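You operate a simulated robot arm through the tools that you are given. There is no shell and no other tool.

Carry out the task below with a simulated two-armed robot. There is one attempt and no reset: what you move stays moved.

JOB
Bevel the disc in the cone wheel to the job card's size.
Fine: guard over and water on first; switch and tap end off.

Only the result counts: the job must be done as asked and must still hold three seconds after the hand-in. Knocking over, shifting, dropping, spilling or breaking anything else fails it.

ROBOT AND FRAMES
Two 7-joint arms with fingered hands on one trunk that stands fixed in place. Base frame: the origin is at the foot of the trunk, x ahead of it, y to its left, z up. Lengths are in mm, angles in rad, forces in N, time in s.
The left shoulder is at [70, 145, 1087], the right one opposite. With the tool pointing down near the work surface each hand reaches from about 380 to 780 mm from the base axis, measured 20 degrees to its own side. Payload 3.5 kg a hand.
Tool frame (each hand has its own): the origin (TCP) lies between the finger pads and is the grasp point; the fingertips stand 25 mm ahead of it; z points along the fingers, y is the line along which they close. The gripper opens to 88 mm; its body begins 29 mm behind the TCP. The gripper is a hand of 4 fingers: y runs from the thumb to the fingers, the wrist lies at [-13, -97, -162] in the tool frame.
Orientation is told as [roll, pitch, yaw] about the base's x, y, z axes, in that order, counted from this pose: with the fingers straight down and the wrist toward the robot, the tool's x, y and z point along [0, 1, 0], [1, 0, 0] and [0, 0, -1] of the base frame.

CONTROLS
- The arms move only by the tool step_arm. It takes "left_steps", "right_steps" or both (then of equal length, played together; a hand with none holds still); each is text: rows parted by semicolons, each of 6 numbers parted by spaces: the shift along the tool's x, y, z in units of 150 mm (1.0 is 150 mm), then the turn, a rotation vector about the tool's x, y, z in units of 180 degrees (1.0 is 180 degrees). In form: dx dy dz rx ry rz; .... A call has 1 to 20 rows; each row is the pose to reach, as a shift and turn from the pose commanded when the call began, along the tool's axes at that moment. A call with a number of a shift or a turn outside -1 to 1 is refused whole. Rows are played at 5 a second. More than 50 mm and 0.15 rad between two rows, and nothing of the call is played. Where a pose cannot be reached the arm comes as near as it can. A force on the tool above 40 N (or 10 N above the force at the start of the call, whichever is more), or a blocked arm, ends the call early, and 0.2 s more pass. In this call time passes only in rows, and 0.2 s behind the last. It gives the time, the measured TCP pose, the force on the tool (base axes), the opening and the grip force at its end, in the units of the frame above (readings bear some noise), with the torque about the TCP (base axes, N m) and any sound that the robot's microphone picked up.
- Cameras (640 x 400 px; columns grow to the right, rows downward): "scene" is now at [114.1, -22.3, 1405.5]; the picture's right is [-0.38, -0.93, 0.00], its down [-0.58, 0.24, -0.78] and it looks along [0.72, -0.29, -0.63] (base axes); focal length 316 px, centre (320, 200). "left" rides on the left gripper at [-64, -83, -98] in its tool frame; the picture's right is [-0.62, -0.37, 0.69], its down [0.71, -0.63, 0.30] and it looks along [0.32, 0.68, 0.65] (tool axes); focal length 265 px, centre (320, 200). "right" rides on the right gripper at [64, -83, -98] in its tool frame; the picture's right is [-0.62, 0.37, -0.69], its down [-0.71, -0.63, 0.30] and it looks along [-0.32, 0.68, 0.65] (tool axes); focal length 265 px, centre (320, 200). There is no depth. A picture from a camera that has moved, and an enlarged one, comes with that camera's place and axes in the base frame and with its lens. The place of the scene camera against the robot may be out by one fixed shift of up to 25 mm in any direction.
- get_image(camera): a new picture of that camera. It takes no simulated time.
- raise_lower(by): slides the trunk up (or, below 0, down) by that many mm; the arms and the scene camera ride with it, the base frame stays. It gives what a move gives, with no picture.
- finger_targets(index, middle, ring, thumb_bend, thumb_turn, hand): sets how far each is bent, from 0 (flat) to 100 (curled in); at 30 the hand is open as for a grip, at 70 the pads meet at the TCP. One left out holds its place. A second passes; each finger stops where it meets its share of the squeeze, and holds until it gets a number again. It is the only way to open and close the hand. It gives what a move gives, with no picture; readings hold the bend of each and the force on the fingers (four entries, about 0 where the hand has none), thumb and palm. thumb_turn goes from beside the hand (0) to across from the fingers (100), as for a grip.
- aim_head(pan, tilt): turns the head with the scene camera to pan (to the left, within 1.501 rad either way) and tilt (down, from -0.506 to 1.204), counted from straight ahead of the robot. It gives what a move gives.
- zoom(camera, box): a new picture of the part [left, top, right, bottom] of that camera's present view, enlarged. It takes no simulated time.
- sign_off(): hands the job in; it is judged then, once.

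Places have to be worked out from the pictures, the camera data and where the tool is seen. Open the grippers and draw the arms clear of the work before you hand the job in, unless the task says otherwise.

The tools are called after "Emit:" as a command line: name --argument value ..., lists and objects as JSON in quotes. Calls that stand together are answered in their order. step_arm: Moves the arms, as the interface text tells. Its arguments: {"type":"object","properties":{"left_steps":{"type":"string"},"right_steps":{"type":"string"}},"required":[]} The other tools are called the same way: raise_lower (by) moves the trunk up or down; finger_targets (index, middle, ring, thumb_bend, thumb_turn, hand) moves the fingers one by one; aim_head (pan, tilt) turns the head that bears the scene camera; get_image (camera) takes a picture; zoom (camera, box) takes an enlarged picture of a part of a camera's view; sign_off () hands the job in.

At the start:

```text
clock: 0.0
left_eef_pos: [560.6, 28.8, 1162.4]
left_tcp_rot: [0.0, 0.0, -0.001]
left_ft_force: [-1.0, -0.9, 0.6]
left_ft_torque: [-0.03, 0.01, 0.01]
left_finger_gap: 87.8
left_grasp_force: 0.0
left_shape: jaw
left_bend: [30.0, 30.0, 30.0, 30.0, 98.0]
left_finger forces: [0.0, 0.1, 0.0, 0.0, 0.0, 0.0]
right_eef_pos: [433.0, -357.2, 1159.7]
right_tcp_rot: [-0.001, 0.001, 0.0]
right_ft_force: [-0.8, 0.7, -0.6]
right_ft_torque: [-0.01, -0.01, 0.01]
right_finger_gap: 88.1
right_grasp_force: 0.2
right_shape: jaw
right_bend: [30.0, 30.0, 30.0, 30.0, 98.0]
right_finger forces: [0.1, 0.1, 0.0, 0.0, 0.0, 0.1]
trunk travel left (down, up): [-650.0, 190.0]
head pan, tilt (commanded): [-0.386, 0.682]
```

scene: 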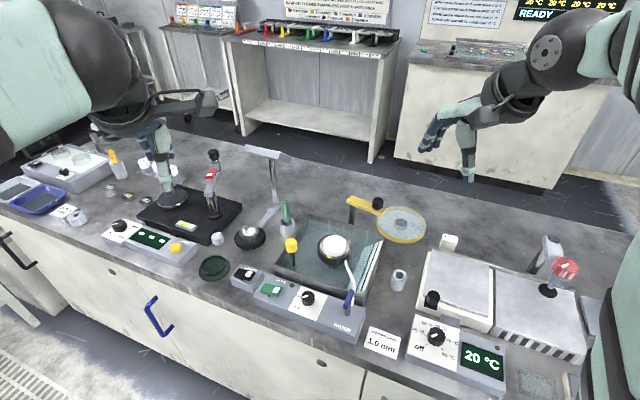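
right: 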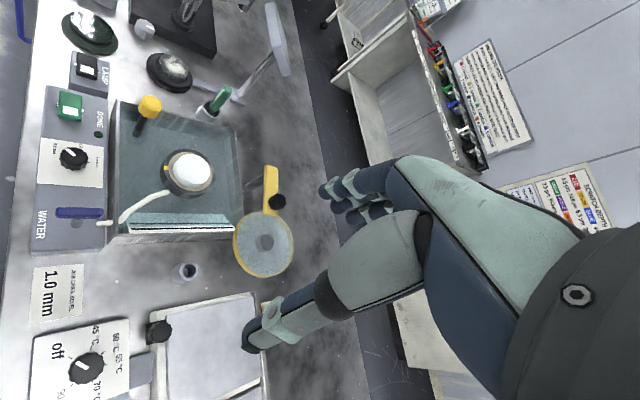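
left: 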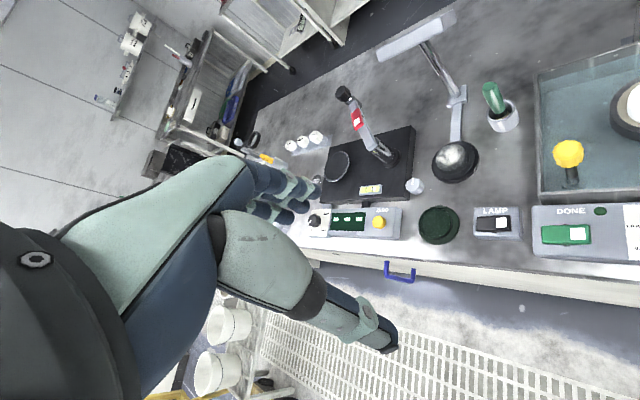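

The pictures show a glass workbench with a cone wheel in a tray, a control box with a green switch, a dial, a blue water lever, a yellow knob and a job card reading 1.0 mm. I'll zoom in on the work area for detail before moving anything.

Emit:
zoom --camera "scene" --box '[220, 180, 440, 360]'

Emit:
zoom --camera "right" --box '[20, 60, 300, 340]'

Emit:
zoom --camera "scene" --box '[220, 0, 640, 70]'

Emit:
zoom --camera "right" --box '[30, 60, 150, 260]'

```text
2.22 times, centred on (330, 270) of scene
camera zoom: at [114.1, -22.3, 1405.5], right [-0.38, -0.93, 0.0], down [-0.58, 0.24, -0.78], along [0.72, -0.29, -0.63], focal length 701 px, centre (298, 44)
```

zoom: 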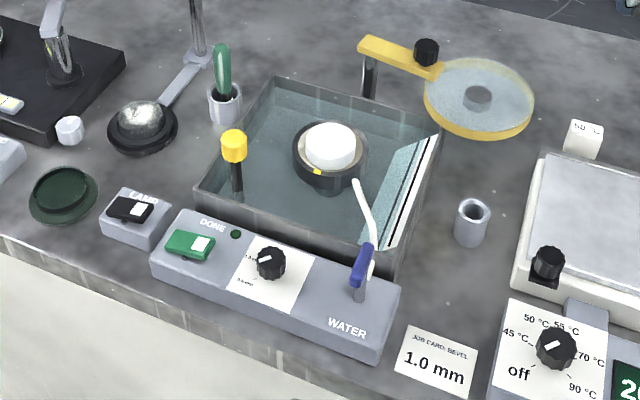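

```text
1.43 times, centred on (160, 200) of right
camera zoom: at [348.3, -293.3, 1256.5], right [0.37, -0.62, 0.69], down [-0.63, -0.71, -0.3], along [0.68, -0.32, -0.65], focal length 379 px, centre (549, 200)
```

zoom: 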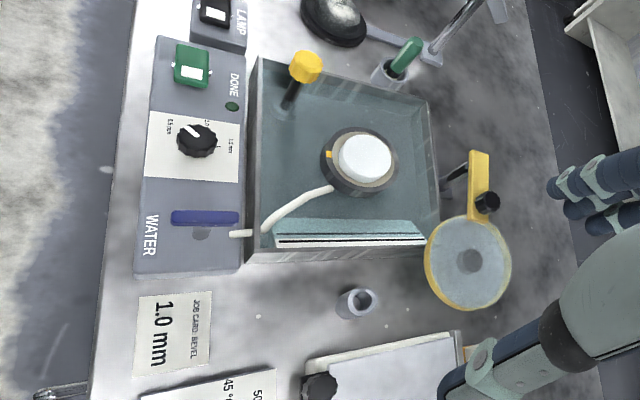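

```text
1.52 times, centred on (430, 35) of scene
camera zoom: at [114.1, -22.3, 1405.5], right [-0.38, -0.93, 0.0], down [-0.58, 0.24, -0.78], along [0.72, -0.29, -0.63], focal length 481 px, centre (152, 451)
```

zoom: 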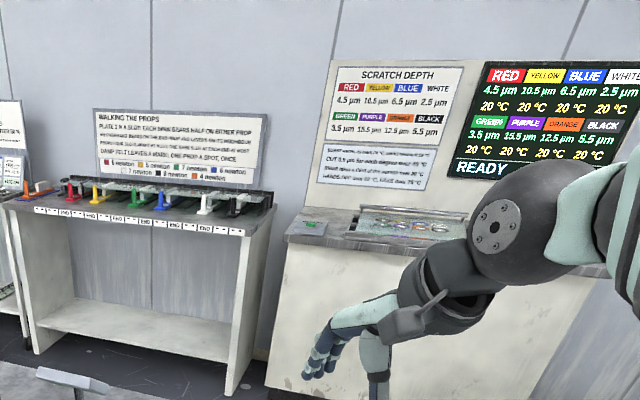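

```text
2.00 times, centred on (90, 160) of right
camera zoom: at [348.3, -293.3, 1256.5], right [0.37, -0.62, 0.69], down [-0.63, -0.71, -0.3], along [0.68, -0.32, -0.65], focal length 531 px, centre (780, 280)
```

zoom: 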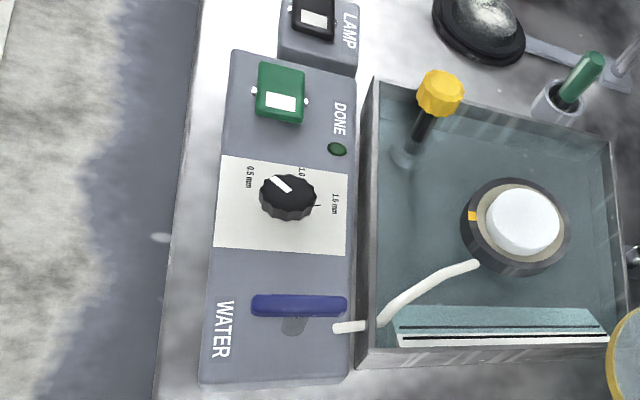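

I'll enlarge further onto the dial, guard, wheel and yellow knob.

Emit:
zoom --camera "scene" --box '[225, 255, 385, 355]'

Emit:
zoom --camera "scene" --box '[270, 190, 440, 296]'

Emit:
zoom --camera "scene" --box '[290, 270, 330, 320]'

Emit:
zoom --camera "right" --box '[50, 130, 110, 200]'

Emit:
zoom --camera "scene" --box '[0, 120, 260, 290]'

Emit:
zoom --camera "scene" --box '[380, 200, 640, 400]'

```text
4.00 times, centred on (305, 305) of scene
camera zoom: at [114.1, -22.3, 1405.5], right [-0.38, -0.93, 0.0], down [-0.58, 0.24, -0.78], along [0.72, -0.29, -0.63], focal length 1262 px, centre (380, -220)
```

zoom: 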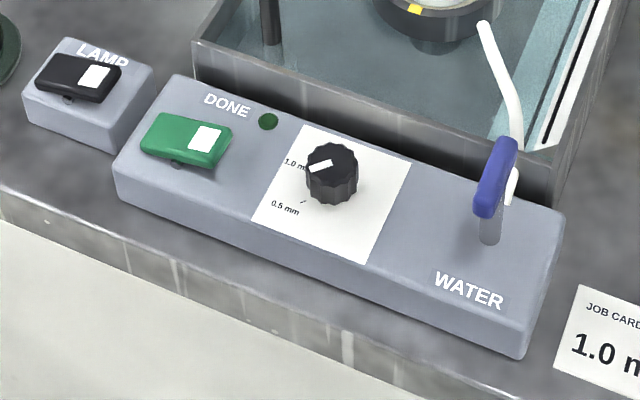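

```text
3.76 times, centred on (355, 243) of scene
camera zoom: at [114.1, -22.3, 1405.5], right [-0.38, -0.93, 0.0], down [-0.58, 0.24, -0.78], along [0.72, -0.29, -0.63], focal length 1188 px, centre (188, 38)
```

zoom: 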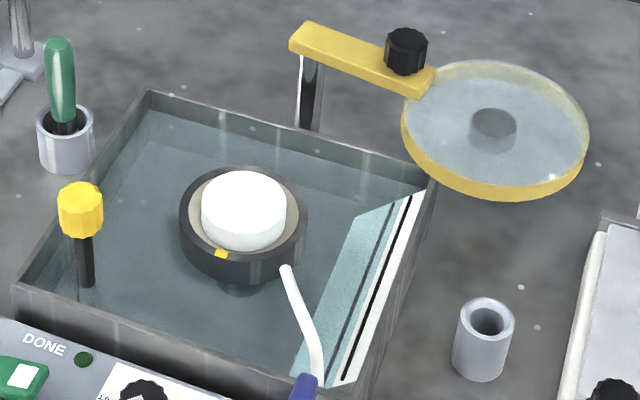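

```text
8.00 times, centred on (310, 295) of scene
camera zoom: at [114.1, -22.3, 1405.5], right [-0.38, -0.93, 0.0], down [-0.58, 0.24, -0.78], along [0.72, -0.29, -0.63], focal length 2524 px, centre (400, -560)
```

zoom: 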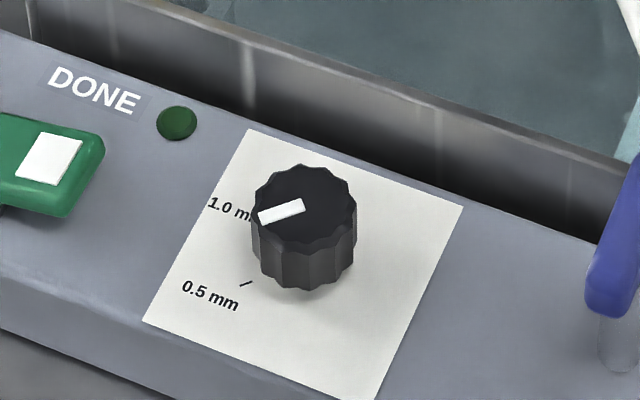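

```text
5.71 times, centred on (80, 165) of right
camera zoom: at [348.3, -293.3, 1256.5], right [0.37, -0.62, 0.69], down [-0.63, -0.71, -0.3], along [0.68, -0.32, -0.65], focal length 1517 px, centre (1691, 400)
```

zoom: 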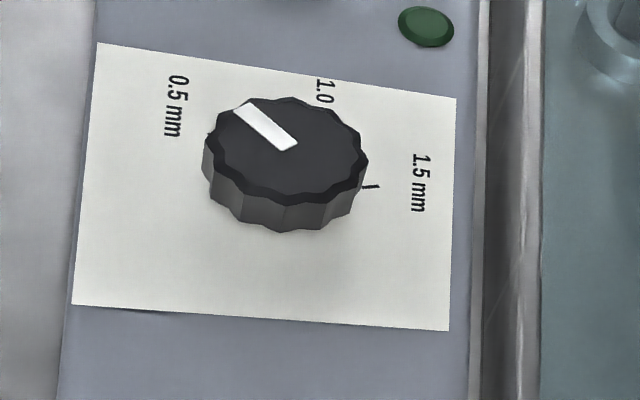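

```text
2.35 times, centred on (130, 205) of scene
camera zoom: at [114.1, -22.3, 1405.5], right [-0.38, -0.93, 0.0], down [-0.58, 0.24, -0.78], along [0.72, -0.29, -0.63], focal length 742 px, centre (767, 188)
```

zoom: 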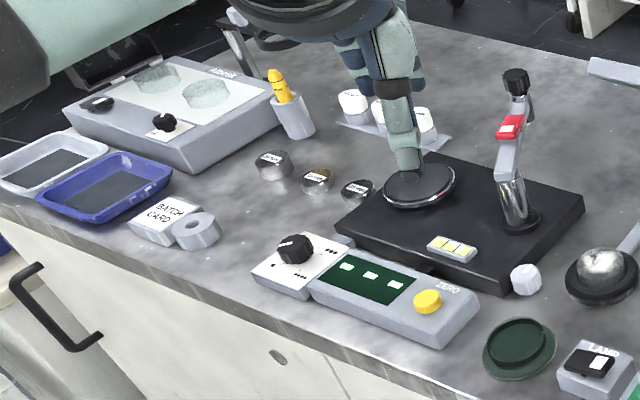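

```text
2.00 times, centred on (510, 300) of scene
camera zoom: at [114.1, -22.3, 1405.5], right [-0.38, -0.93, 0.0], down [-0.58, 0.24, -0.78], along [0.72, -0.29, -0.63], focal length 631 px, centre (-60, 0)
```

zoom: 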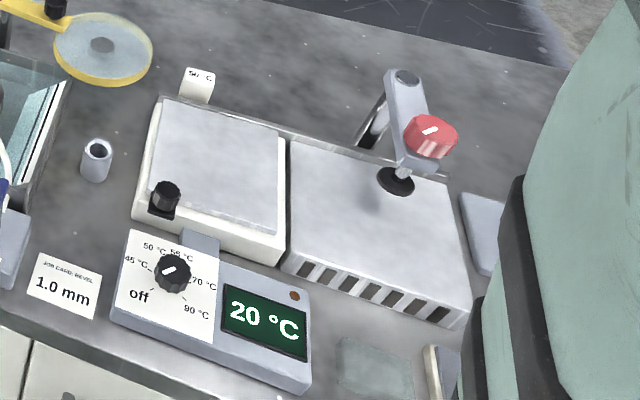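

The dial pointer stands off the 1.0 mark, the guard is swung out to the right and the water lever and switch look off. I estimate the wheel at about (610,-264,810), guard knob (649,-402,880), pivot (720,-358), lever (459,-218,800), switch (565,-90,800). I'll move the right hand over for a closer look with its camera, staying high.

Emit:
step_arm --right_steps "0.18 0.03 0.19 0 0 0; 0.37 0.06 0.39 0 0 0; 0.56 0.09 0.59 0 0 0; 0.75 0.12 0.79 0 0 0; 0.94 0.147 0.99 0 0 0"

Emit:
get_image --camera "right"

Emit:
get_image --camera "scene"

```text
clock: 1.2
left_eef_pos: [561.1, 28.5, 1161.7]
left_tcp_rot: [0.001, 0.002, 0.0]
left_ft_force: [1.2, -0.3, -1.0]
left_ft_torque: [0.02, 0.03, 0.0]
left_finger_gap: 87.5
left_grasp_force: 0.1
left_shape: jaw
left_bend: [30.0, 30.0, 30.0, 30.0, 98.0]
left_finger forces: [0.0, 0.0, 0.1, 0.1, 0.1, 0.0]
right_eef_pos: [455.4, -215.7, 1010.1]
right_tcp_rot: [-0.002, 0.001, 0.0]
right_ft_force: [0.6, 0.3, -0.6]
right_ft_torque: [-0.04, 0.02, 0.01]
right_finger_gap: 87.8
right_grasp_force: 0.1
right_shape: jaw
right_bend: [30.0, 30.0, 30.0, 30.0, 98.0]
right_finger forces: [0.0, 0.0, 0.0, 0.1, 0.0, 0.0]
trunk travel left (down, up): [-650.0, 190.0]
head pan, tilt (commanded): [-0.386, 0.682]
```

```text
taken
camera right: at [371.4, -151.3, 1107.5], right [0.37, -0.62, 0.69], down [-0.63, -0.71, -0.3], along [0.68, -0.33, -0.65], focal length 265 px, centre (320, 200)
```

right: 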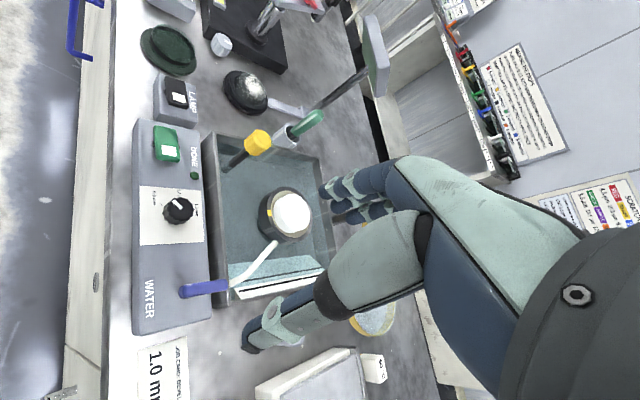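

```text
taken
camera scene: at [114.9, -21.5, 1405.4], right [-0.38, -0.93, 0.0], down [-0.59, 0.24, -0.78], along [0.72, -0.29, -0.63], focal length 316 px, centre (320, 200)
```

scene: 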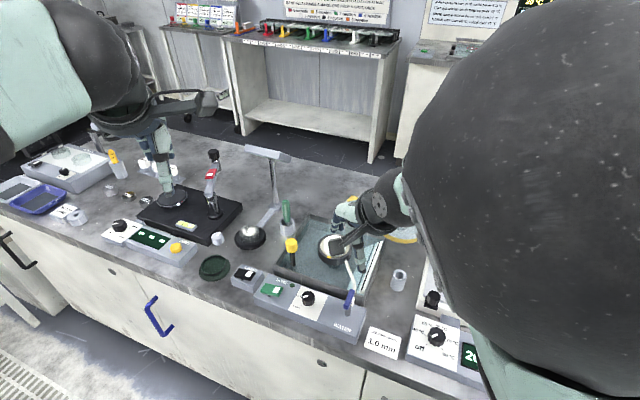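

The closer view shows the box, tray and wheel well; I'll enlarge the parts for reading the dial, lever, wheel and yellow knob.

Emit:
zoom --camera "right" --box '[130, 170, 230, 240]'

Emit:
zoom --camera "right" --box '[200, 100, 350, 310]'

Emit:
zoom --camera "right" --box '[120, 110, 280, 340]'

```text
5.71 times, centred on (180, 205) of right
camera zoom: at [371.4, -151.3, 1107.5], right [0.37, -0.62, 0.69], down [-0.63, -0.71, -0.3], along [0.68, -0.33, -0.65], focal length 1517 px, centre (1120, 171)
```

zoom: 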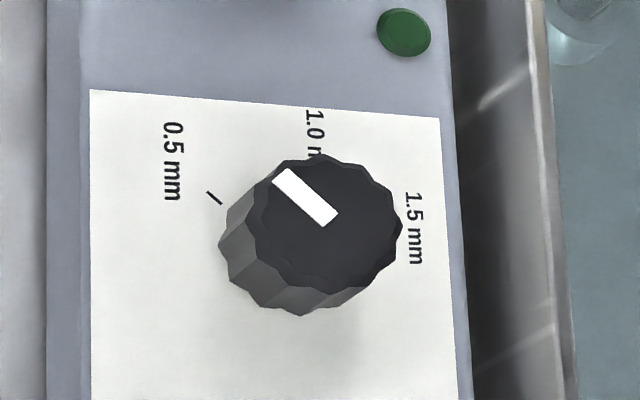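

```text
1.90 times, centred on (275, 205) of right
camera zoom: at [371.4, -151.3, 1107.5], right [0.37, -0.62, 0.69], down [-0.63, -0.71, -0.3], along [0.68, -0.33, -0.65], focal length 506 px, centre (406, 190)
```

zoom: 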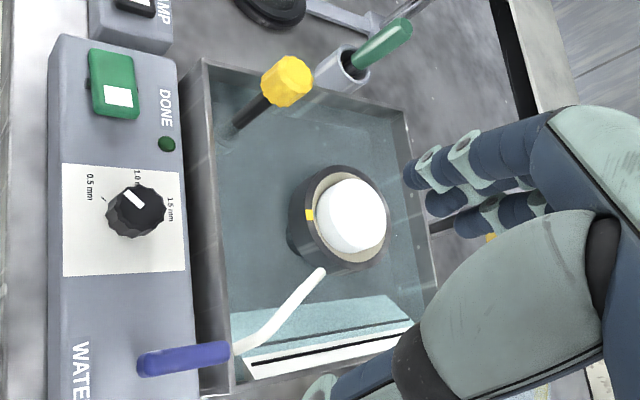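

```text
1.74 times, centred on (200, 225) of right
camera zoom: at [371.4, -151.3, 1107.5], right [0.37, -0.62, 0.69], down [-0.63, -0.71, -0.3], along [0.68, -0.33, -0.65], focal length 462 px, centre (529, 156)
```

zoom: 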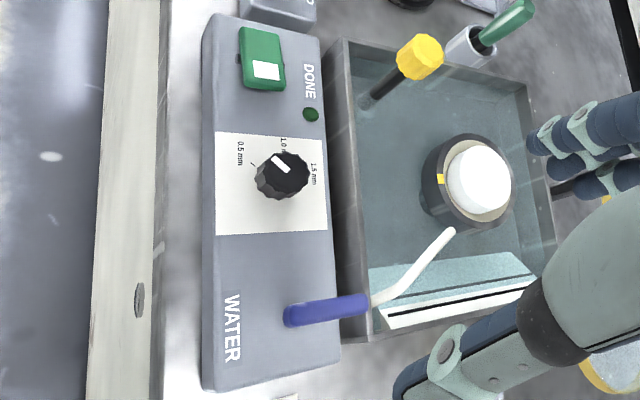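

Triangulation gives the dial knob top near (512,-157,797) with the pointer facing about +y, and the tap handle centred near (454,-226,835) lying across the box. To see the dial from straight above I'll move the right camera over it.

Emit:
step_arm --right_steps "-0.009 0.233 0.08 0 0 0; -0.018 0.466 0.16 0 0 0; -0.027 0.7 0.25 0 0 0; -0.035 0.93 0.33 0 0 0"

Emit:
get_image --camera "right"

Emit:
zoom --camera "right" --box '[0, 270, 110, 370]'

Emit:
zoom --camera "right" --box '[0, 100, 300, 300]'

```text
clock: 2.2
left_eef_pos: [561.9, 28.2, 1160.7]
left_tcp_rot: [0.0, 0.002, 0.001]
left_ft_force: [0.1, -0.3, -0.9]
left_ft_torque: [-0.02, 0.03, 0.02]
left_finger_gap: 87.3
left_grasp_force: 0.0
left_shape: jaw
left_bend: [30.0, 30.0, 30.0, 30.0, 98.0]
left_finger forces: [0.0, 0.0, 0.1, 0.1, 0.0, 0.0]
right_eef_pos: [596.5, -222.9, 959.2]
right_tcp_rot: [0.001, 0.001, 0.0]
right_ft_force: [-0.3, -0.6, 0.6]
right_ft_torque: [0.01, 0.02, 0.02]
right_finger_gap: 87.8
right_grasp_force: 0.0
right_shape: jaw
right_bend: [30.0, 30.0, 30.0, 30.0, 98.0]
right_finger forces: [0.0, 0.0, 0.0, 0.0, 0.0, 0.0]
trunk travel left (down, up): [-650.0, 190.0]
head pan, tilt (commanded): [-0.386, 0.682]
```

```text
taken
camera right: at [512.9, -158.5, 1057.4], right [0.37, -0.62, 0.69], down [-0.63, -0.71, -0.3], along [0.68, -0.32, -0.66], focal length 265 px, centre (320, 200)
```

right: 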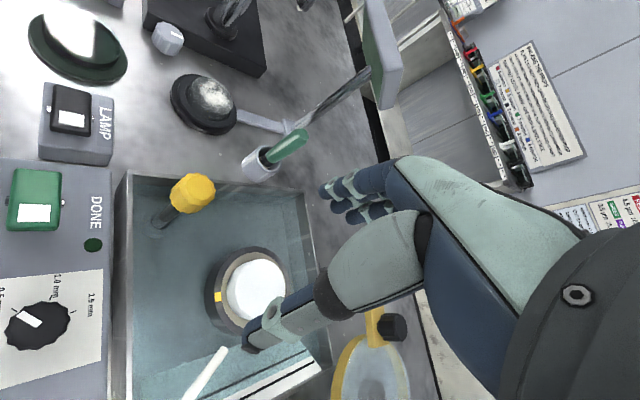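

```text
4.00 times, centred on (55, 320) of right
camera zoom: at [512.9, -158.5, 1057.4], right [0.37, -0.62, 0.69], down [-0.63, -0.71, -0.3], along [0.68, -0.32, -0.66], focal length 1062 px, centre (1380, -280)
```

zoom: 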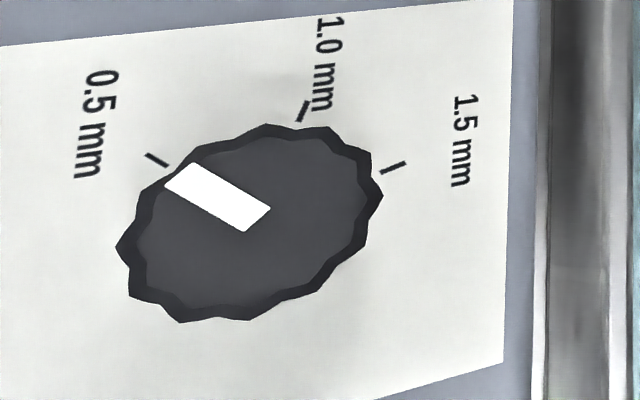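

```text
2.00 times, centred on (150, 200) of right
camera zoom: at [512.9, -158.5, 1057.4], right [0.37, -0.62, 0.69], down [-0.63, -0.71, -0.3], along [0.68, -0.32, -0.66], focal length 531 px, centre (660, 200)
```

zoom: 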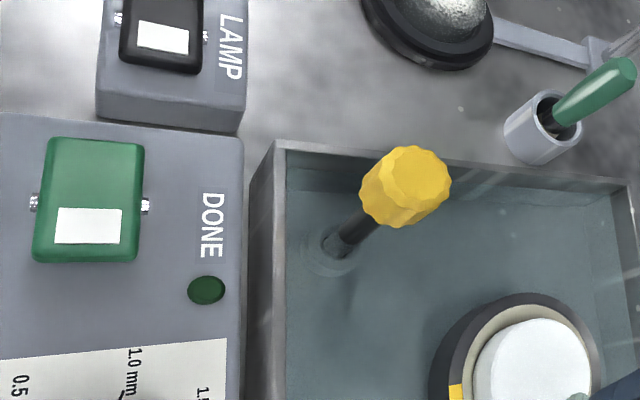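

Straight above, the ticks sit at about 90°, 29° and -31° (base angles) and the pointer is on 0.5, so the dial needs about 60° clockwise to reach 1.0. I'll zoom on the rocker switch, tap and guard from the scene camera to judge their states.

Emit:
zoom --camera "scene" --box '[230, 262, 302, 307]'

Emit:
zoom --camera "scene" --box '[320, 260, 384, 320]'

Emit:
zoom --camera "left" --box '[440, 80, 640, 280]'

Emit:
get_image --camera "scene"

```text
8.89 times, centred on (266, 284) of scene
camera zoom: at [116.7, -23.0, 1405.2], right [-0.38, -0.93, 0.0], down [-0.59, 0.24, -0.77], along [0.72, -0.29, -0.63], focal length 2805 px, centre (800, -551)
```

zoom: 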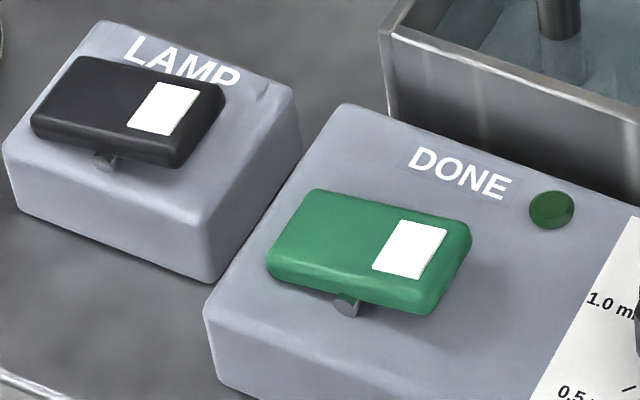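

```text
6.67 times, centred on (352, 290) of scene
camera zoom: at [116.7, -23.0, 1405.2], right [-0.38, -0.93, 0.0], down [-0.59, 0.24, -0.77], along [0.72, -0.29, -0.63], focal length 2104 px, centre (107, -400)
```

zoom: 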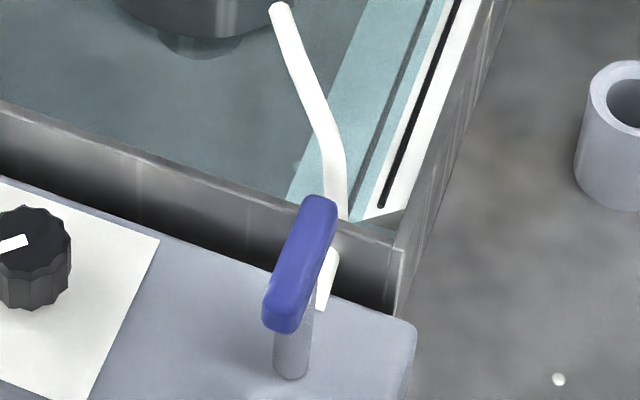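

```text
2.00 times, centred on (540, 180) of left
camera zoom: at [478.5, -35.1, 1260.4], right [-0.37, -0.62, -0.69], down [-0.63, 0.71, -0.3], along [0.68, 0.32, -0.66], focal length 531 px, centre (-120, 240)
```

zoom: 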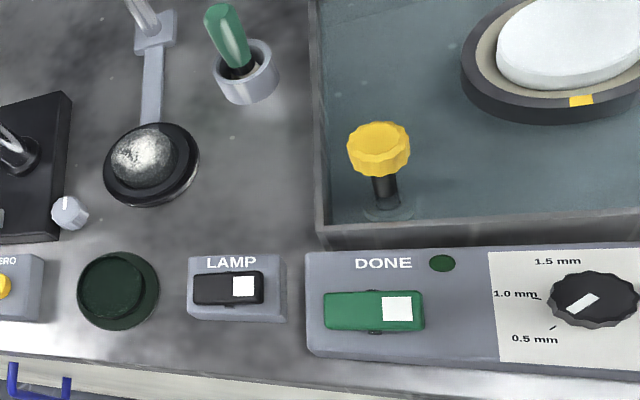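

```text
taken
camera scene: at [116.7, -23.0, 1405.2], right [-0.38, -0.93, 0.0], down [-0.59, 0.24, -0.77], along [0.72, -0.29, -0.63], focal length 316 px, centre (320, 200)
```

scene: 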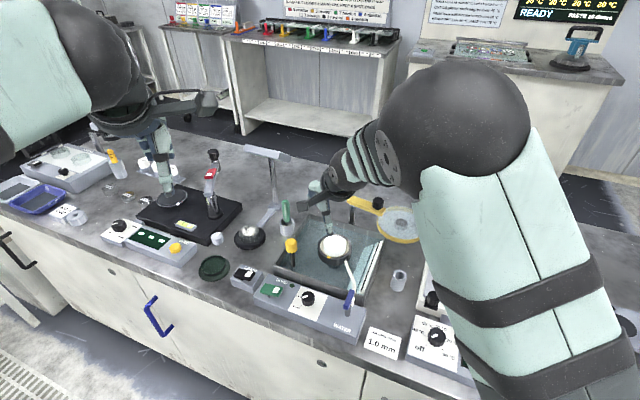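

The rocker's white-marked end stands up (off, like LAMP) and the tap bar has a central stem. I'll bring the right hand above the dial with the fingers closing along the box (yaw 90°), at a safe height.

Emit:
step_arm --right_steps "0.039 -0.051 0.036 0 0 -0.0455; 0.078 -0.102 0.071 0 0 -0.0909; 0.117 -0.154 0.107 0 0 -0.1364; 0.156 -0.205 0.143 0 0 -0.1818; 0.195 -0.256 0.179 0 0 -0.2273; 0.234 -0.307 0.214 0 0 -0.2727; 0.273 -0.358 0.25 0 0 -0.3182; 0.312 -0.41 0.286 0 0 -0.3636; 0.351 -0.461 0.321 0 0 -0.4091; 0.39 -0.512 0.357 0 0 -0.4545; 0.429 -0.563 0.393 0 0 -0.5"

Emit:
get_image --camera "right"

Emit:
get_image --camera "scene"

```text
clock: 4.6
left_eef_pos: [561.2, 27.8, 1161.9]
left_tcp_rot: [0.002, 0.001, 0.0]
left_ft_force: [-0.2, 0.9, 0.4]
left_ft_torque: [0.01, -0.01, 0.02]
left_finger_gap: 87.8
left_grasp_force: 0.1
left_shape: jaw
left_bend: [30.0, 30.0, 30.0, 30.0, 98.0]
left_finger forces: [0.0, 0.0, 0.0, 0.0, 0.0, 0.1]
right_eef_pos: [510.7, -158.1, 901.2]
right_tcp_rot: [0.0, 0.0, 1.573]
right_ft_force: [-0.6, -0.2, -0.7]
right_ft_torque: [-0.01, 0.0, 0.01]
right_finger_gap: 87.5
right_grasp_force: 0.0
right_shape: jaw
right_bend: [30.0, 30.0, 30.0, 30.0, 98.0]
right_finger forces: [0.1, 0.0, 0.0, 0.1, 0.0, 0.0]
trunk travel left (down, up): [-650.0, 190.0]
head pan, tilt (commanded): [-0.386, 0.682]
```

```text
taken
camera right: at [445.2, -241.5, 999.2], right [0.62, 0.37, 0.69], down [0.72, -0.63, -0.3], along [0.32, 0.69, -0.65], focal length 265 px, centre (320, 200)
```

right: 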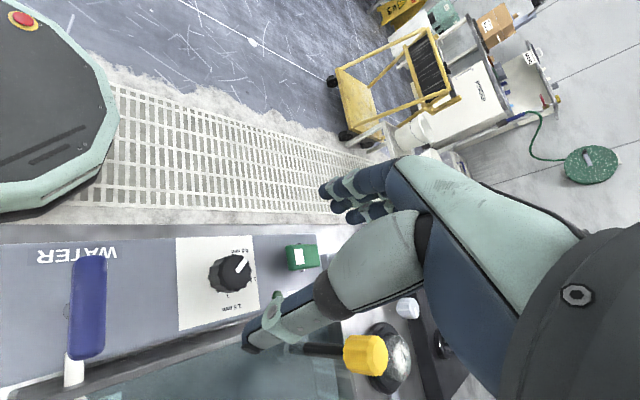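

```text
taken
camera scene: at [114.6, -22.2, 1405.4], right [-0.38, -0.93, 0.0], down [-0.59, 0.24, -0.78], along [0.72, -0.29, -0.63], focal length 316 px, centre (320, 200)
```

scene: 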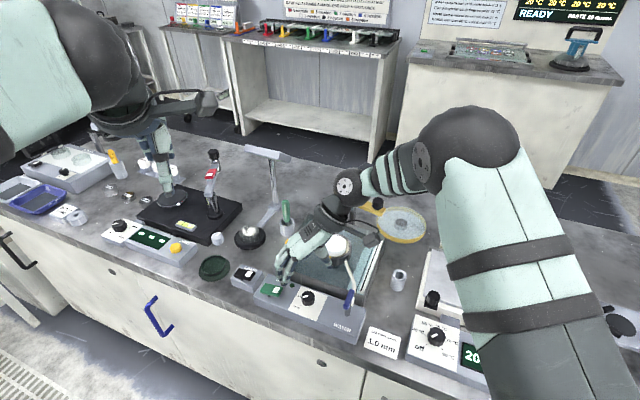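

The dial appears at (232,272), within a few pixels of where a point straight below the TCP should be, so it lies under the hand. I'll zoom to refine the alignment.

Emit:
zoom --camera "right" --box '[160, 220, 320, 330]'

Emit:
zoom --camera "scene" --box '[230, 170, 400, 340]'

```text
3.64 times, centred on (240, 275) of right
camera zoom: at [445.2, -241.5, 999.2], right [0.62, 0.37, 0.69], down [0.72, -0.63, -0.3], along [0.32, 0.69, -0.65], focal length 965 px, centre (611, -73)
```

zoom: 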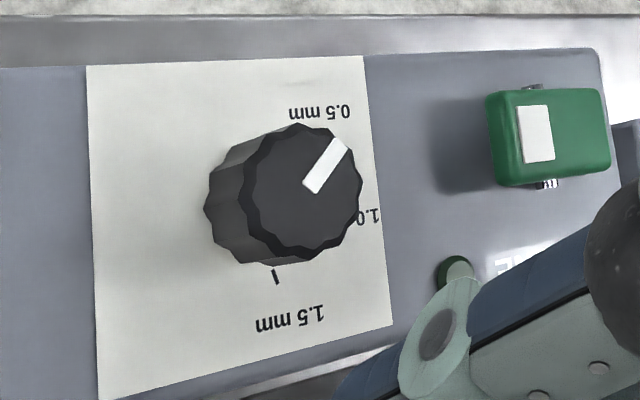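

```text
2.35 times, centred on (315, 255) of scene
camera zoom: at [114.6, -22.2, 1405.4], right [-0.38, -0.93, 0.0], down [-0.59, 0.24, -0.78], along [0.72, -0.29, -0.63], focal length 742 px, centre (332, 71)
```

zoom: 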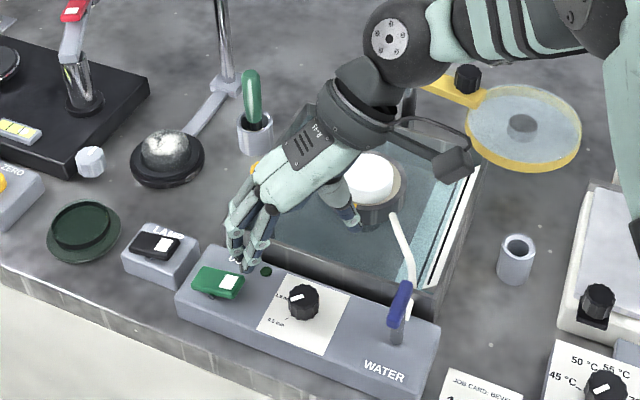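

The knob axis works out at about (512.5,-158.7), about 1.5 mm from the TCP. I'll pre-close the right hand to roughly a 44 mm gap so the thumb clears the tray rim.

Emit:
finger_targets --hand "right" --index 50 --middle 50 --ring 50 --thumb_bend 50

Emit:
get_image --camera "right"

Emit:
zoom --camera "scene" --box '[230, 170, 400, 340]'

```text
clock: 5.6
left_eef_pos: [559.9, 29.7, 1161.8]
left_tcp_rot: [0.0, 0.0, -0.001]
left_ft_force: [-0.1, 0.1, 0.6]
left_ft_torque: [0.03, -0.04, 0.02]
left_finger_gap: 87.7
left_grasp_force: 0.1
left_shape: jaw
left_bend: [30.0, 30.0, 30.0, 30.0, 98.0]
left_finger forces: [0.1, 0.0, 0.1, 0.0, 0.0, 0.0]
right_eef_pos: [509.1, -158.5, 901.4]
right_tcp_rot: [0.0, -0.002, 1.571]
right_ft_force: [0.6, 0.7, 0.4]
right_ft_torque: [-0.01, 0.04, 0.03]
right_finger_gap: 42.4
right_grasp_force: 0.1
right_shape: fingers
right_bend: [50.0, 50.0, 50.0, 50.0, 98.0]
right_finger forces: [0.0, 0.1, 0.1, 0.0, 0.1, 0.1]
trunk travel left (down, up): [-650.0, 190.0]
head pan, tilt (commanded): [-0.386, 0.682]
```

```text
taken
camera right: at [444.8, -241.4, 999.3], right [0.62, 0.37, 0.69], down [0.71, -0.63, -0.3], along [0.32, 0.68, -0.65], focal length 265 px, centre (320, 200)
```

right: 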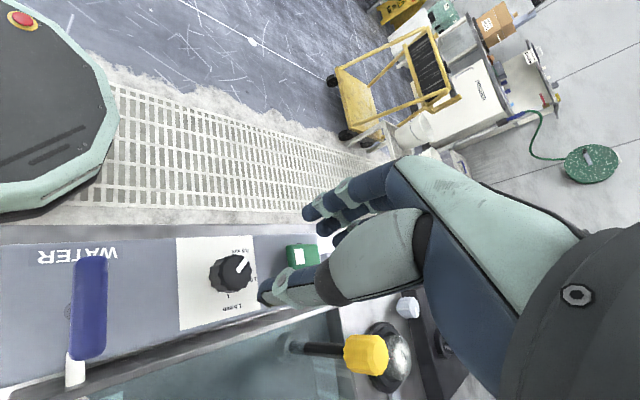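

```text
2.35 times, centred on (315, 255) of scene
camera zoom: at [114.2, -22.3, 1405.5], right [-0.38, -0.93, 0.0], down [-0.58, 0.24, -0.78], along [0.72, -0.29, -0.63], focal length 742 px, centre (332, 71)
```

zoom: 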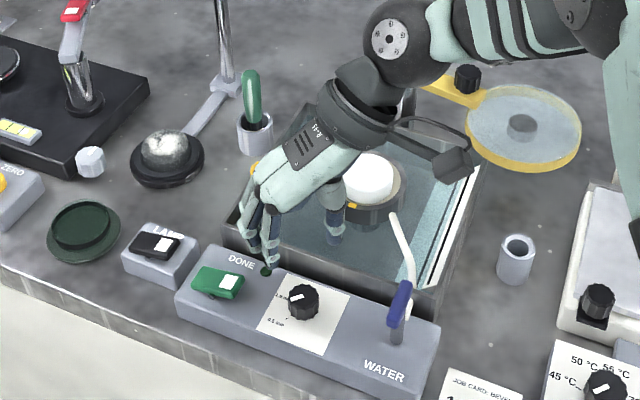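

Hand is pre-closed; the dial sits about 3 mm in +x from the TCP. I'll correct that and descend part-way to z≈830 for a check.

Emit:
step_arm --right_steps "-0.02 -0.003 0.16 0 0 0; -0.02 -0.003 0.32 0 0 0; -0.02 -0.003 0.48 0 0 0"

Emit:
get_image --camera "right"

Emit:
zoom --camera "scene" --box '[250, 220, 370, 340]'

```text
clock: 6.4
left_eef_pos: [560.8, 28.1, 1162.8]
left_tcp_rot: [0.001, 0.0, 0.0]
left_ft_force: [0.4, -0.9, 0.4]
left_ft_torque: [0.02, -0.02, 0.01]
left_finger_gap: 87.9
left_grasp_force: 0.0
left_shape: jaw
left_bend: [30.0, 30.0, 30.0, 30.0, 98.0]
left_finger forces: [0.0, 0.1, 0.0, 0.0, 0.0, 0.0]
right_eef_pos: [512.7, -159.0, 829.0]
right_tcp_rot: [0.0, 0.0, 1.571]
right_ft_force: [0.3, -0.9, -0.5]
right_ft_torque: [-0.01, -0.01, -0.01]
right_finger_gap: 42.3
right_grasp_force: 0.0
right_shape: fingers
right_bend: [50.0, 50.0, 50.0, 50.0, 98.0]
right_finger forces: [0.0, 0.0, 0.0, 0.1, 0.0, 0.0]
trunk travel left (down, up): [-650.0, 190.0]
head pan, tilt (commanded): [-0.386, 0.682]
```

```text
taken
camera right: at [448.1, -242.0, 926.7], right [0.62, 0.37, 0.69], down [0.71, -0.63, -0.3], along [0.32, 0.68, -0.65], focal length 265 px, centre (320, 200)
```

right: 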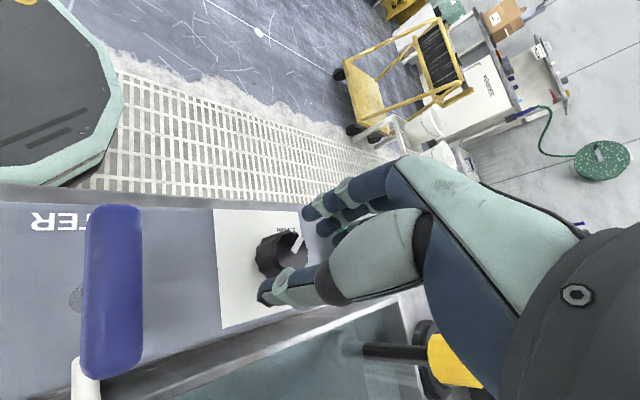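

```text
3.33 times, centred on (310, 280) of scene
camera zoom: at [114.7, -22.5, 1405.5], right [-0.38, -0.93, 0.0], down [-0.59, 0.24, -0.78], along [0.72, -0.29, -0.63], focal length 1052 px, centre (353, -67)
```

zoom: 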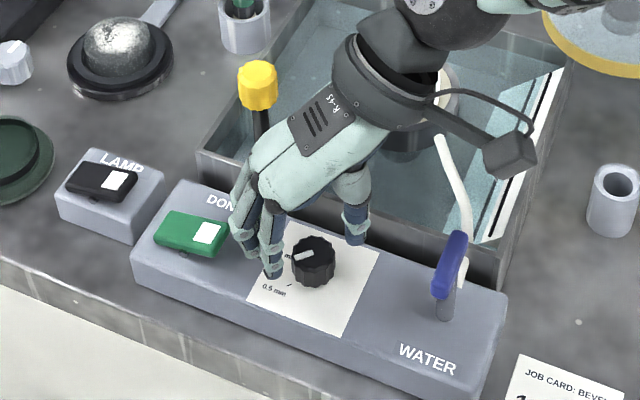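

The knob is centred between fingers and thumb with clear space. I'll descend to TCP z≈811 so the tips stay above the box top.

Emit:
step_arm --right_steps "0 0 0.06 0 0 0; 0 0 0.12 0 0 0"

Emit:
zoom --camera "right" --box '[220, 170, 420, 320]'

Emit:
zoom --camera "scene" --box '[270, 240, 350, 320]'

```text
clock: 7.0
left_eef_pos: [559.2, 29.1, 1162.2]
left_tcp_rot: [-0.001, 0.001, -0.001]
left_ft_force: [-0.2, -0.4, 0.0]
left_ft_torque: [0.0, 0.01, -0.03]
left_finger_gap: 87.5
left_grasp_force: 0.0
left_shape: jaw
left_bend: [30.0, 30.0, 30.0, 30.0, 98.0]
left_finger forces: [0.0, 0.0, 0.0, 0.0, 0.1, 0.0]
right_eef_pos: [513.3, -158.7, 811.8]
right_tcp_rot: [0.0, 0.0, 1.569]
right_ft_force: [-0.8, -0.4, 0.1]
right_ft_torque: [-0.02, 0.01, 0.01]
right_finger_gap: 42.2
right_grasp_force: 0.0
right_shape: fingers
right_bend: [50.0, 50.0, 50.0, 50.0, 98.0]
right_finger forces: [0.0, 0.0, 0.0, 0.0, 0.0, 0.1]
trunk travel left (down, up): [-650.0, 190.0]
head pan, tilt (commanded): [-0.386, 0.682]
```

```text
2.67 times, centred on (320, 245) of right
camera zoom: at [448.0, -241.8, 909.0], right [0.62, 0.37, 0.69], down [0.71, -0.63, -0.3], along [0.32, 0.68, -0.65], focal length 708 px, centre (320, 80)
```

zoom: 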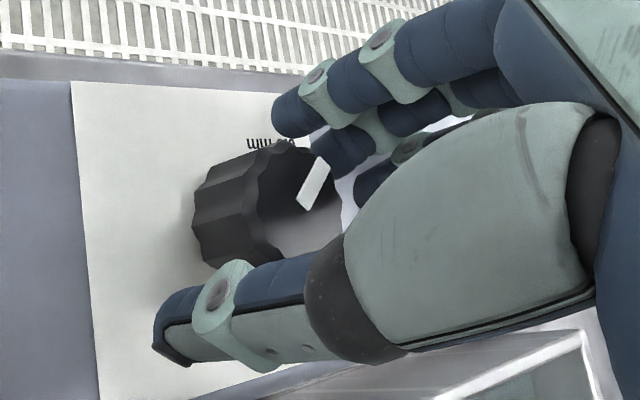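

```text
5.00 times, centred on (310, 280) of scene
camera zoom: at [114.6, -22.5, 1405.4], right [-0.38, -0.93, 0.0], down [-0.59, 0.24, -0.78], along [0.72, -0.29, -0.63], focal length 1578 px, centre (370, -200)
```

zoom: 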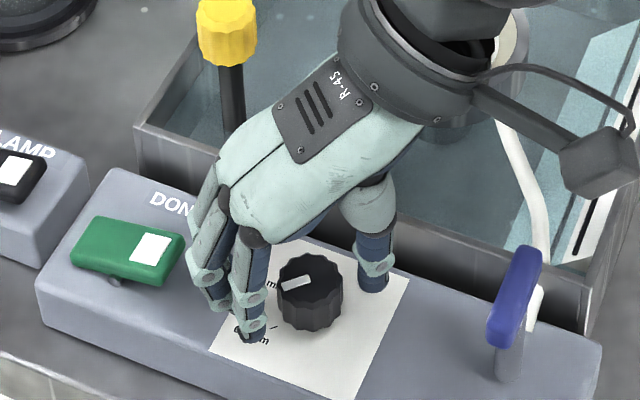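

The knob sits between the three fingers and the thumb; closing now to grip it.

Emit:
finger_targets --hand "right" --index 63 --middle 63 --ring 63 --thumb_bend 63

Emit:
zoom --camera "right" --box '[220, 170, 420, 320]'

Emit:
zoom --camera "scene" --box '[270, 240, 350, 320]'

```text
clock: 8.0
left_eef_pos: [560.6, 27.6, 1162.7]
left_tcp_rot: [0.0, 0.001, 0.0]
left_ft_force: [0.4, 0.3, 0.2]
left_ft_torque: [0.0, -0.02, -0.01]
left_finger_gap: 87.4
left_grasp_force: 0.1
left_shape: jaw
left_bend: [30.0, 30.0, 30.0, 30.0, 98.0]
left_finger forces: [0.0, 0.0, 0.0, 0.0, 0.1, 0.1]
right_eef_pos: [512.2, -158.5, 810.4]
right_tcp_rot: [0.001, 0.001, 1.57]
right_ft_force: [0.3, 0.5, -1.0]
right_ft_torque: [0.02, 0.0, 0.02]
right_finger_gap: 21.2
right_grasp_force: 2.7
right_shape: fingers
right_bend: [60.0, 62.0, 63.0, 59.0, 98.0]
right_finger forces: [1.9, 0.9, 0.0, 0.0, 2.4, 0.0]
trunk travel left (down, up): [-650.0, 190.0]
head pan, tilt (commanded): [-0.386, 0.682]
```

```text
2.67 times, centred on (320, 245) of right
camera zoom: at [447.8, -241.8, 909.3], right [0.62, 0.37, 0.69], down [0.71, -0.63, -0.3], along [0.32, 0.68, -0.65], focal length 708 px, centre (320, 80)
```

zoom: 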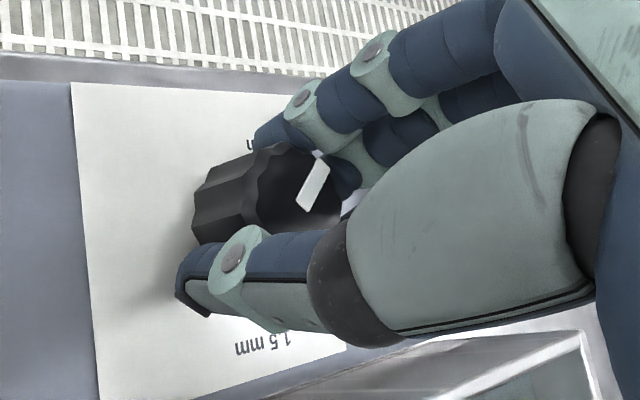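

```text
5.00 times, centred on (310, 280) of scene
camera zoom: at [114.3, -22.3, 1405.5], right [-0.38, -0.93, 0.0], down [-0.58, 0.24, -0.78], along [0.72, -0.29, -0.63], focal length 1578 px, centre (370, -200)
```

zoom: 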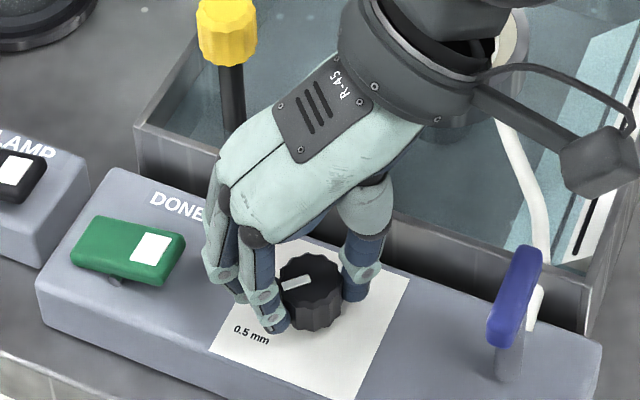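

The grip is light (2.7 N) with index, middle and thumb touching; I'll tighten it before turning.

Emit:
finger_targets --hand "right" --index 72 --middle 72 --ring 66 --thumb_bend 72

```text
clock: 9.0
left_eef_pos: [561.0, 28.8, 1162.2]
left_tcp_rot: [0.002, 0.002, 0.0]
left_ft_force: [0.2, -0.3, 0.4]
left_ft_torque: [0.03, -0.01, 0.02]
left_finger_gap: 87.7
left_grasp_force: 0.0
left_shape: jaw
left_bend: [30.0, 30.0, 30.0, 30.0, 98.0]
left_finger forces: [0.0, 0.1, 0.0, 0.1, 0.0, 0.0]
right_eef_pos: [513.5, -156.5, 810.8]
right_tcp_rot: [0.0, 0.002, 1.571]
right_ft_force: [1.1, 4.5, -4.5]
right_ft_torque: [0.09, -0.02, 0.0]
right_finger_gap: 18.8
right_grasp_force: 11.4
right_shape: fingers
right_bend: [59.0, 64.0, 66.0, 61.0, 97.0]
right_finger forces: [7.7, 6.7, 0.1, 0.1, 8.8, 0.0]
trunk travel left (down, up): [-650.0, 190.0]
head pan, tilt (commanded): [-0.386, 0.682]
```

Grip is now 11 N. I'll turn the hand 30° clockwise about the knob axis and look.

Emit:
step_arm --right_steps "0 0 0 0 0 0.0417; 0 0 0 0 0 0.0833; 0 0 0 0 0 0.125; 0 0 0 0 0 0.1667"

Emit:
zoom --camera "right" --box '[220, 170, 420, 320]'

Emit:
zoom --camera "scene" --box '[270, 240, 350, 320]'

```text
clock: 10.0
left_eef_pos: [560.3, 28.5, 1160.9]
left_tcp_rot: [-0.001, 0.001, -0.002]
left_ft_force: [0.5, -0.2, -0.6]
left_ft_torque: [0.03, 0.02, 0.02]
left_finger_gap: 87.6
left_grasp_force: 0.1
left_shape: jaw
left_bend: [30.0, 30.0, 30.0, 30.0, 98.0]
left_finger forces: [0.1, 0.0, 0.0, 0.0, 0.1, 0.0]
right_eef_pos: [513.6, -158.0, 811.5]
right_tcp_rot: [-0.004, 0.001, 1.044]
right_ft_force: [4.6, 3.3, -2.0]
right_ft_torque: [0.06, -0.09, 0.03]
right_finger_gap: 18.5
right_grasp_force: 11.5
right_shape: fingers
right_bend: [59.0, 64.0, 66.0, 62.0, 97.0]
right_finger forces: [7.6, 7.1, 0.0, 0.0, 8.6, 0.0]
trunk travel left (down, up): [-650.0, 190.0]
head pan, tilt (commanded): [-0.386, 0.682]
```

```text
2.67 times, centred on (320, 245) of right
camera zoom: at [415.6, -197.8, 909.1], right [0.72, 0.01, 0.69], down [0.3, -0.9, -0.3], along [0.62, 0.43, -0.65], focal length 708 px, centre (320, 80)
```

zoom: 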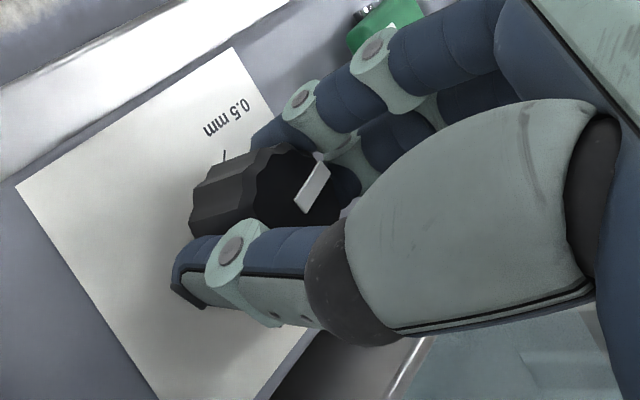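

```text
5.00 times, centred on (310, 280) of scene
camera zoom: at [115.4, -21.4, 1405.4], right [-0.38, -0.93, 0.0], down [-0.59, 0.24, -0.78], along [0.72, -0.29, -0.63], focal length 1578 px, centre (370, -200)
```

zoom: 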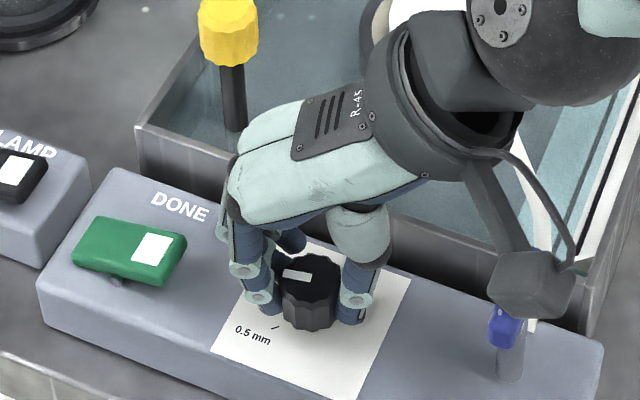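

The pointer moved along with the hand (about 30°). I'll continue 15° more and check clearance to the tray wall.

Emit:
step_arm --right_steps "0 0 0 0 0 0.0417; 0 0 0 0 0 0.0833"

Emit:
zoom --camera "scene" --box '[270, 240, 350, 320]'

Emit:
zoom --camera "right" --box '[220, 170, 420, 320]'

```text
clock: 10.6
left_eef_pos: [560.9, 29.4, 1161.3]
left_tcp_rot: [0.002, 0.001, 0.001]
left_ft_force: [-0.6, 0.5, 0.6]
left_ft_torque: [-0.01, 0.05, 0.03]
left_finger_gap: 87.6
left_grasp_force: 0.1
left_shape: jaw
left_bend: [30.0, 30.0, 30.0, 30.0, 98.0]
left_finger forces: [0.0, 0.1, 0.1, 0.0, 0.0, 0.1]
right_eef_pos: [514.3, -157.6, 811.8]
right_tcp_rot: [-0.001, 0.001, 0.784]
right_ft_force: [6.3, 1.2, -1.0]
right_ft_torque: [0.01, -0.1, -0.02]
right_finger_gap: 18.5
right_grasp_force: 11.7
right_shape: fingers
right_bend: [59.0, 64.0, 66.0, 62.0, 97.0]
right_finger forces: [7.5, 7.9, 0.0, 0.0, 8.8, 0.0]
trunk travel left (down, up): [-650.0, 190.0]
head pan, tilt (commanded): [-0.386, 0.682]
```

```text
5.00 times, centred on (310, 280) of scene
camera zoom: at [115.7, -21.9, 1405.3], right [-0.38, -0.93, 0.0], down [-0.59, 0.24, -0.78], along [0.72, -0.29, -0.63], focal length 1578 px, centre (370, -200)
```

zoom: 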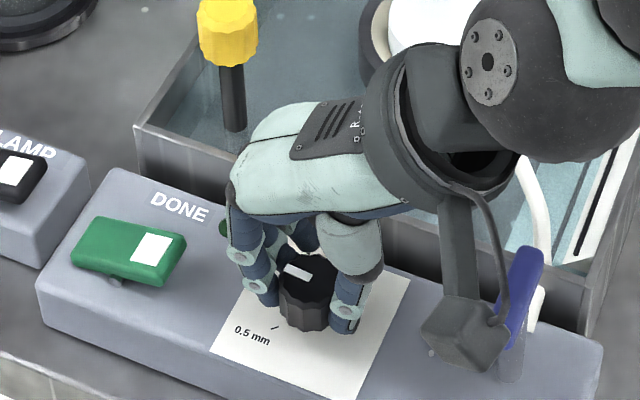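

```text
2.67 times, centred on (320, 245) of right
camera zoom: at [408.6, -171.5, 908.9], right [0.7, -0.18, 0.69], down [0.06, -0.95, -0.3], along [0.71, 0.25, -0.65], focal length 708 px, centre (320, 80)
```

zoom: 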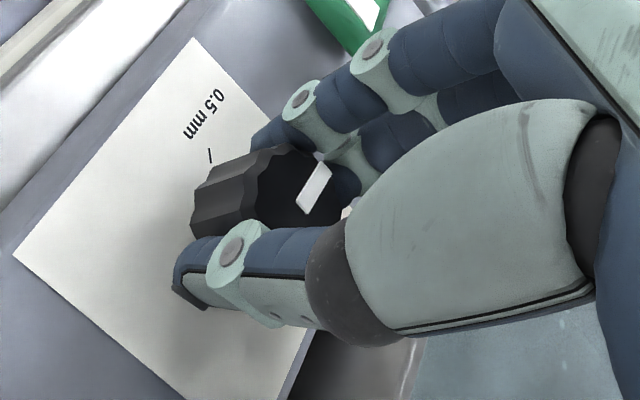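

Still turning cleanly and clear of the wall. Another 15° should bring the pointer to the 1.0 mark.

Emit:
step_arm --right_steps "0 0 0 0 0 0.0417; 0 0 0 0 0 0.0833"

Emit:
zoom --camera "scene" --box '[270, 240, 350, 320]'

Emit:
zoom --camera "right" --box '[220, 170, 420, 320]'

```text
clock: 11.2
left_eef_pos: [561.6, 28.6, 1161.9]
left_tcp_rot: [0.001, 0.002, 0.0]
left_ft_force: [0.4, 0.3, -0.2]
left_ft_torque: [-0.01, -0.03, 0.02]
left_finger_gap: 87.6
left_grasp_force: 0.1
left_shape: jaw
left_bend: [30.0, 30.0, 30.0, 30.0, 98.0]
left_finger forces: [0.1, 0.0, 0.1, 0.1, 0.0, 0.1]
right_eef_pos: [514.4, -157.4, 811.5]
right_tcp_rot: [0.0, 0.002, 0.522]
right_ft_force: [7.5, 0.3, 1.2]
right_ft_torque: [0.02, -0.16, 0.08]
right_finger_gap: 18.5
right_grasp_force: 12.9
right_shape: fingers
right_bend: [59.0, 64.0, 66.0, 62.0, 97.0]
right_finger forces: [7.8, 8.2, 0.0, 0.0, 9.1, 0.1]
trunk travel left (down, up): [-650.0, 190.0]
head pan, tilt (commanded): [-0.386, 0.682]
```

```text
5.00 times, centred on (310, 280) of scene
camera zoom: at [115.6, -22.1, 1405.3], right [-0.38, -0.93, 0.0], down [-0.59, 0.24, -0.78], along [0.72, -0.29, -0.63], focal length 1578 px, centre (370, -200)
```

zoom: 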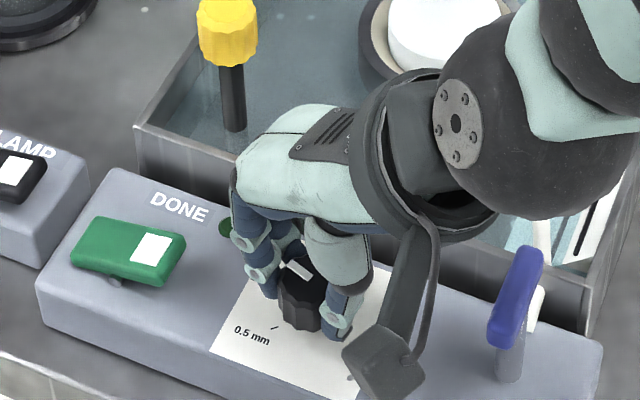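

```text
2.67 times, centred on (320, 245) of right
camera zoom: at [408.5, -144.1, 908.9], right [0.63, -0.35, 0.69], down [-0.19, -0.93, -0.3], along [0.75, 0.06, -0.65], focal length 708 px, centre (320, 80)
```

zoom: 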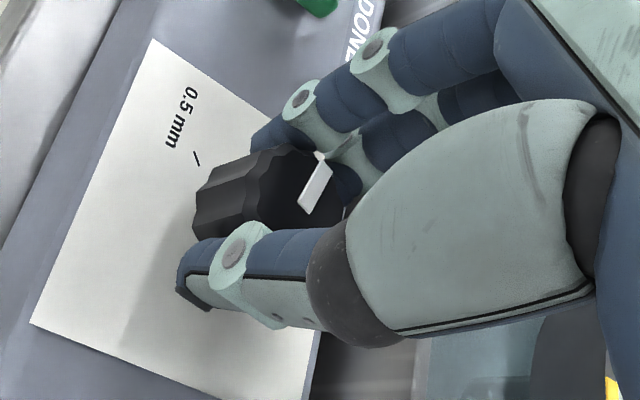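

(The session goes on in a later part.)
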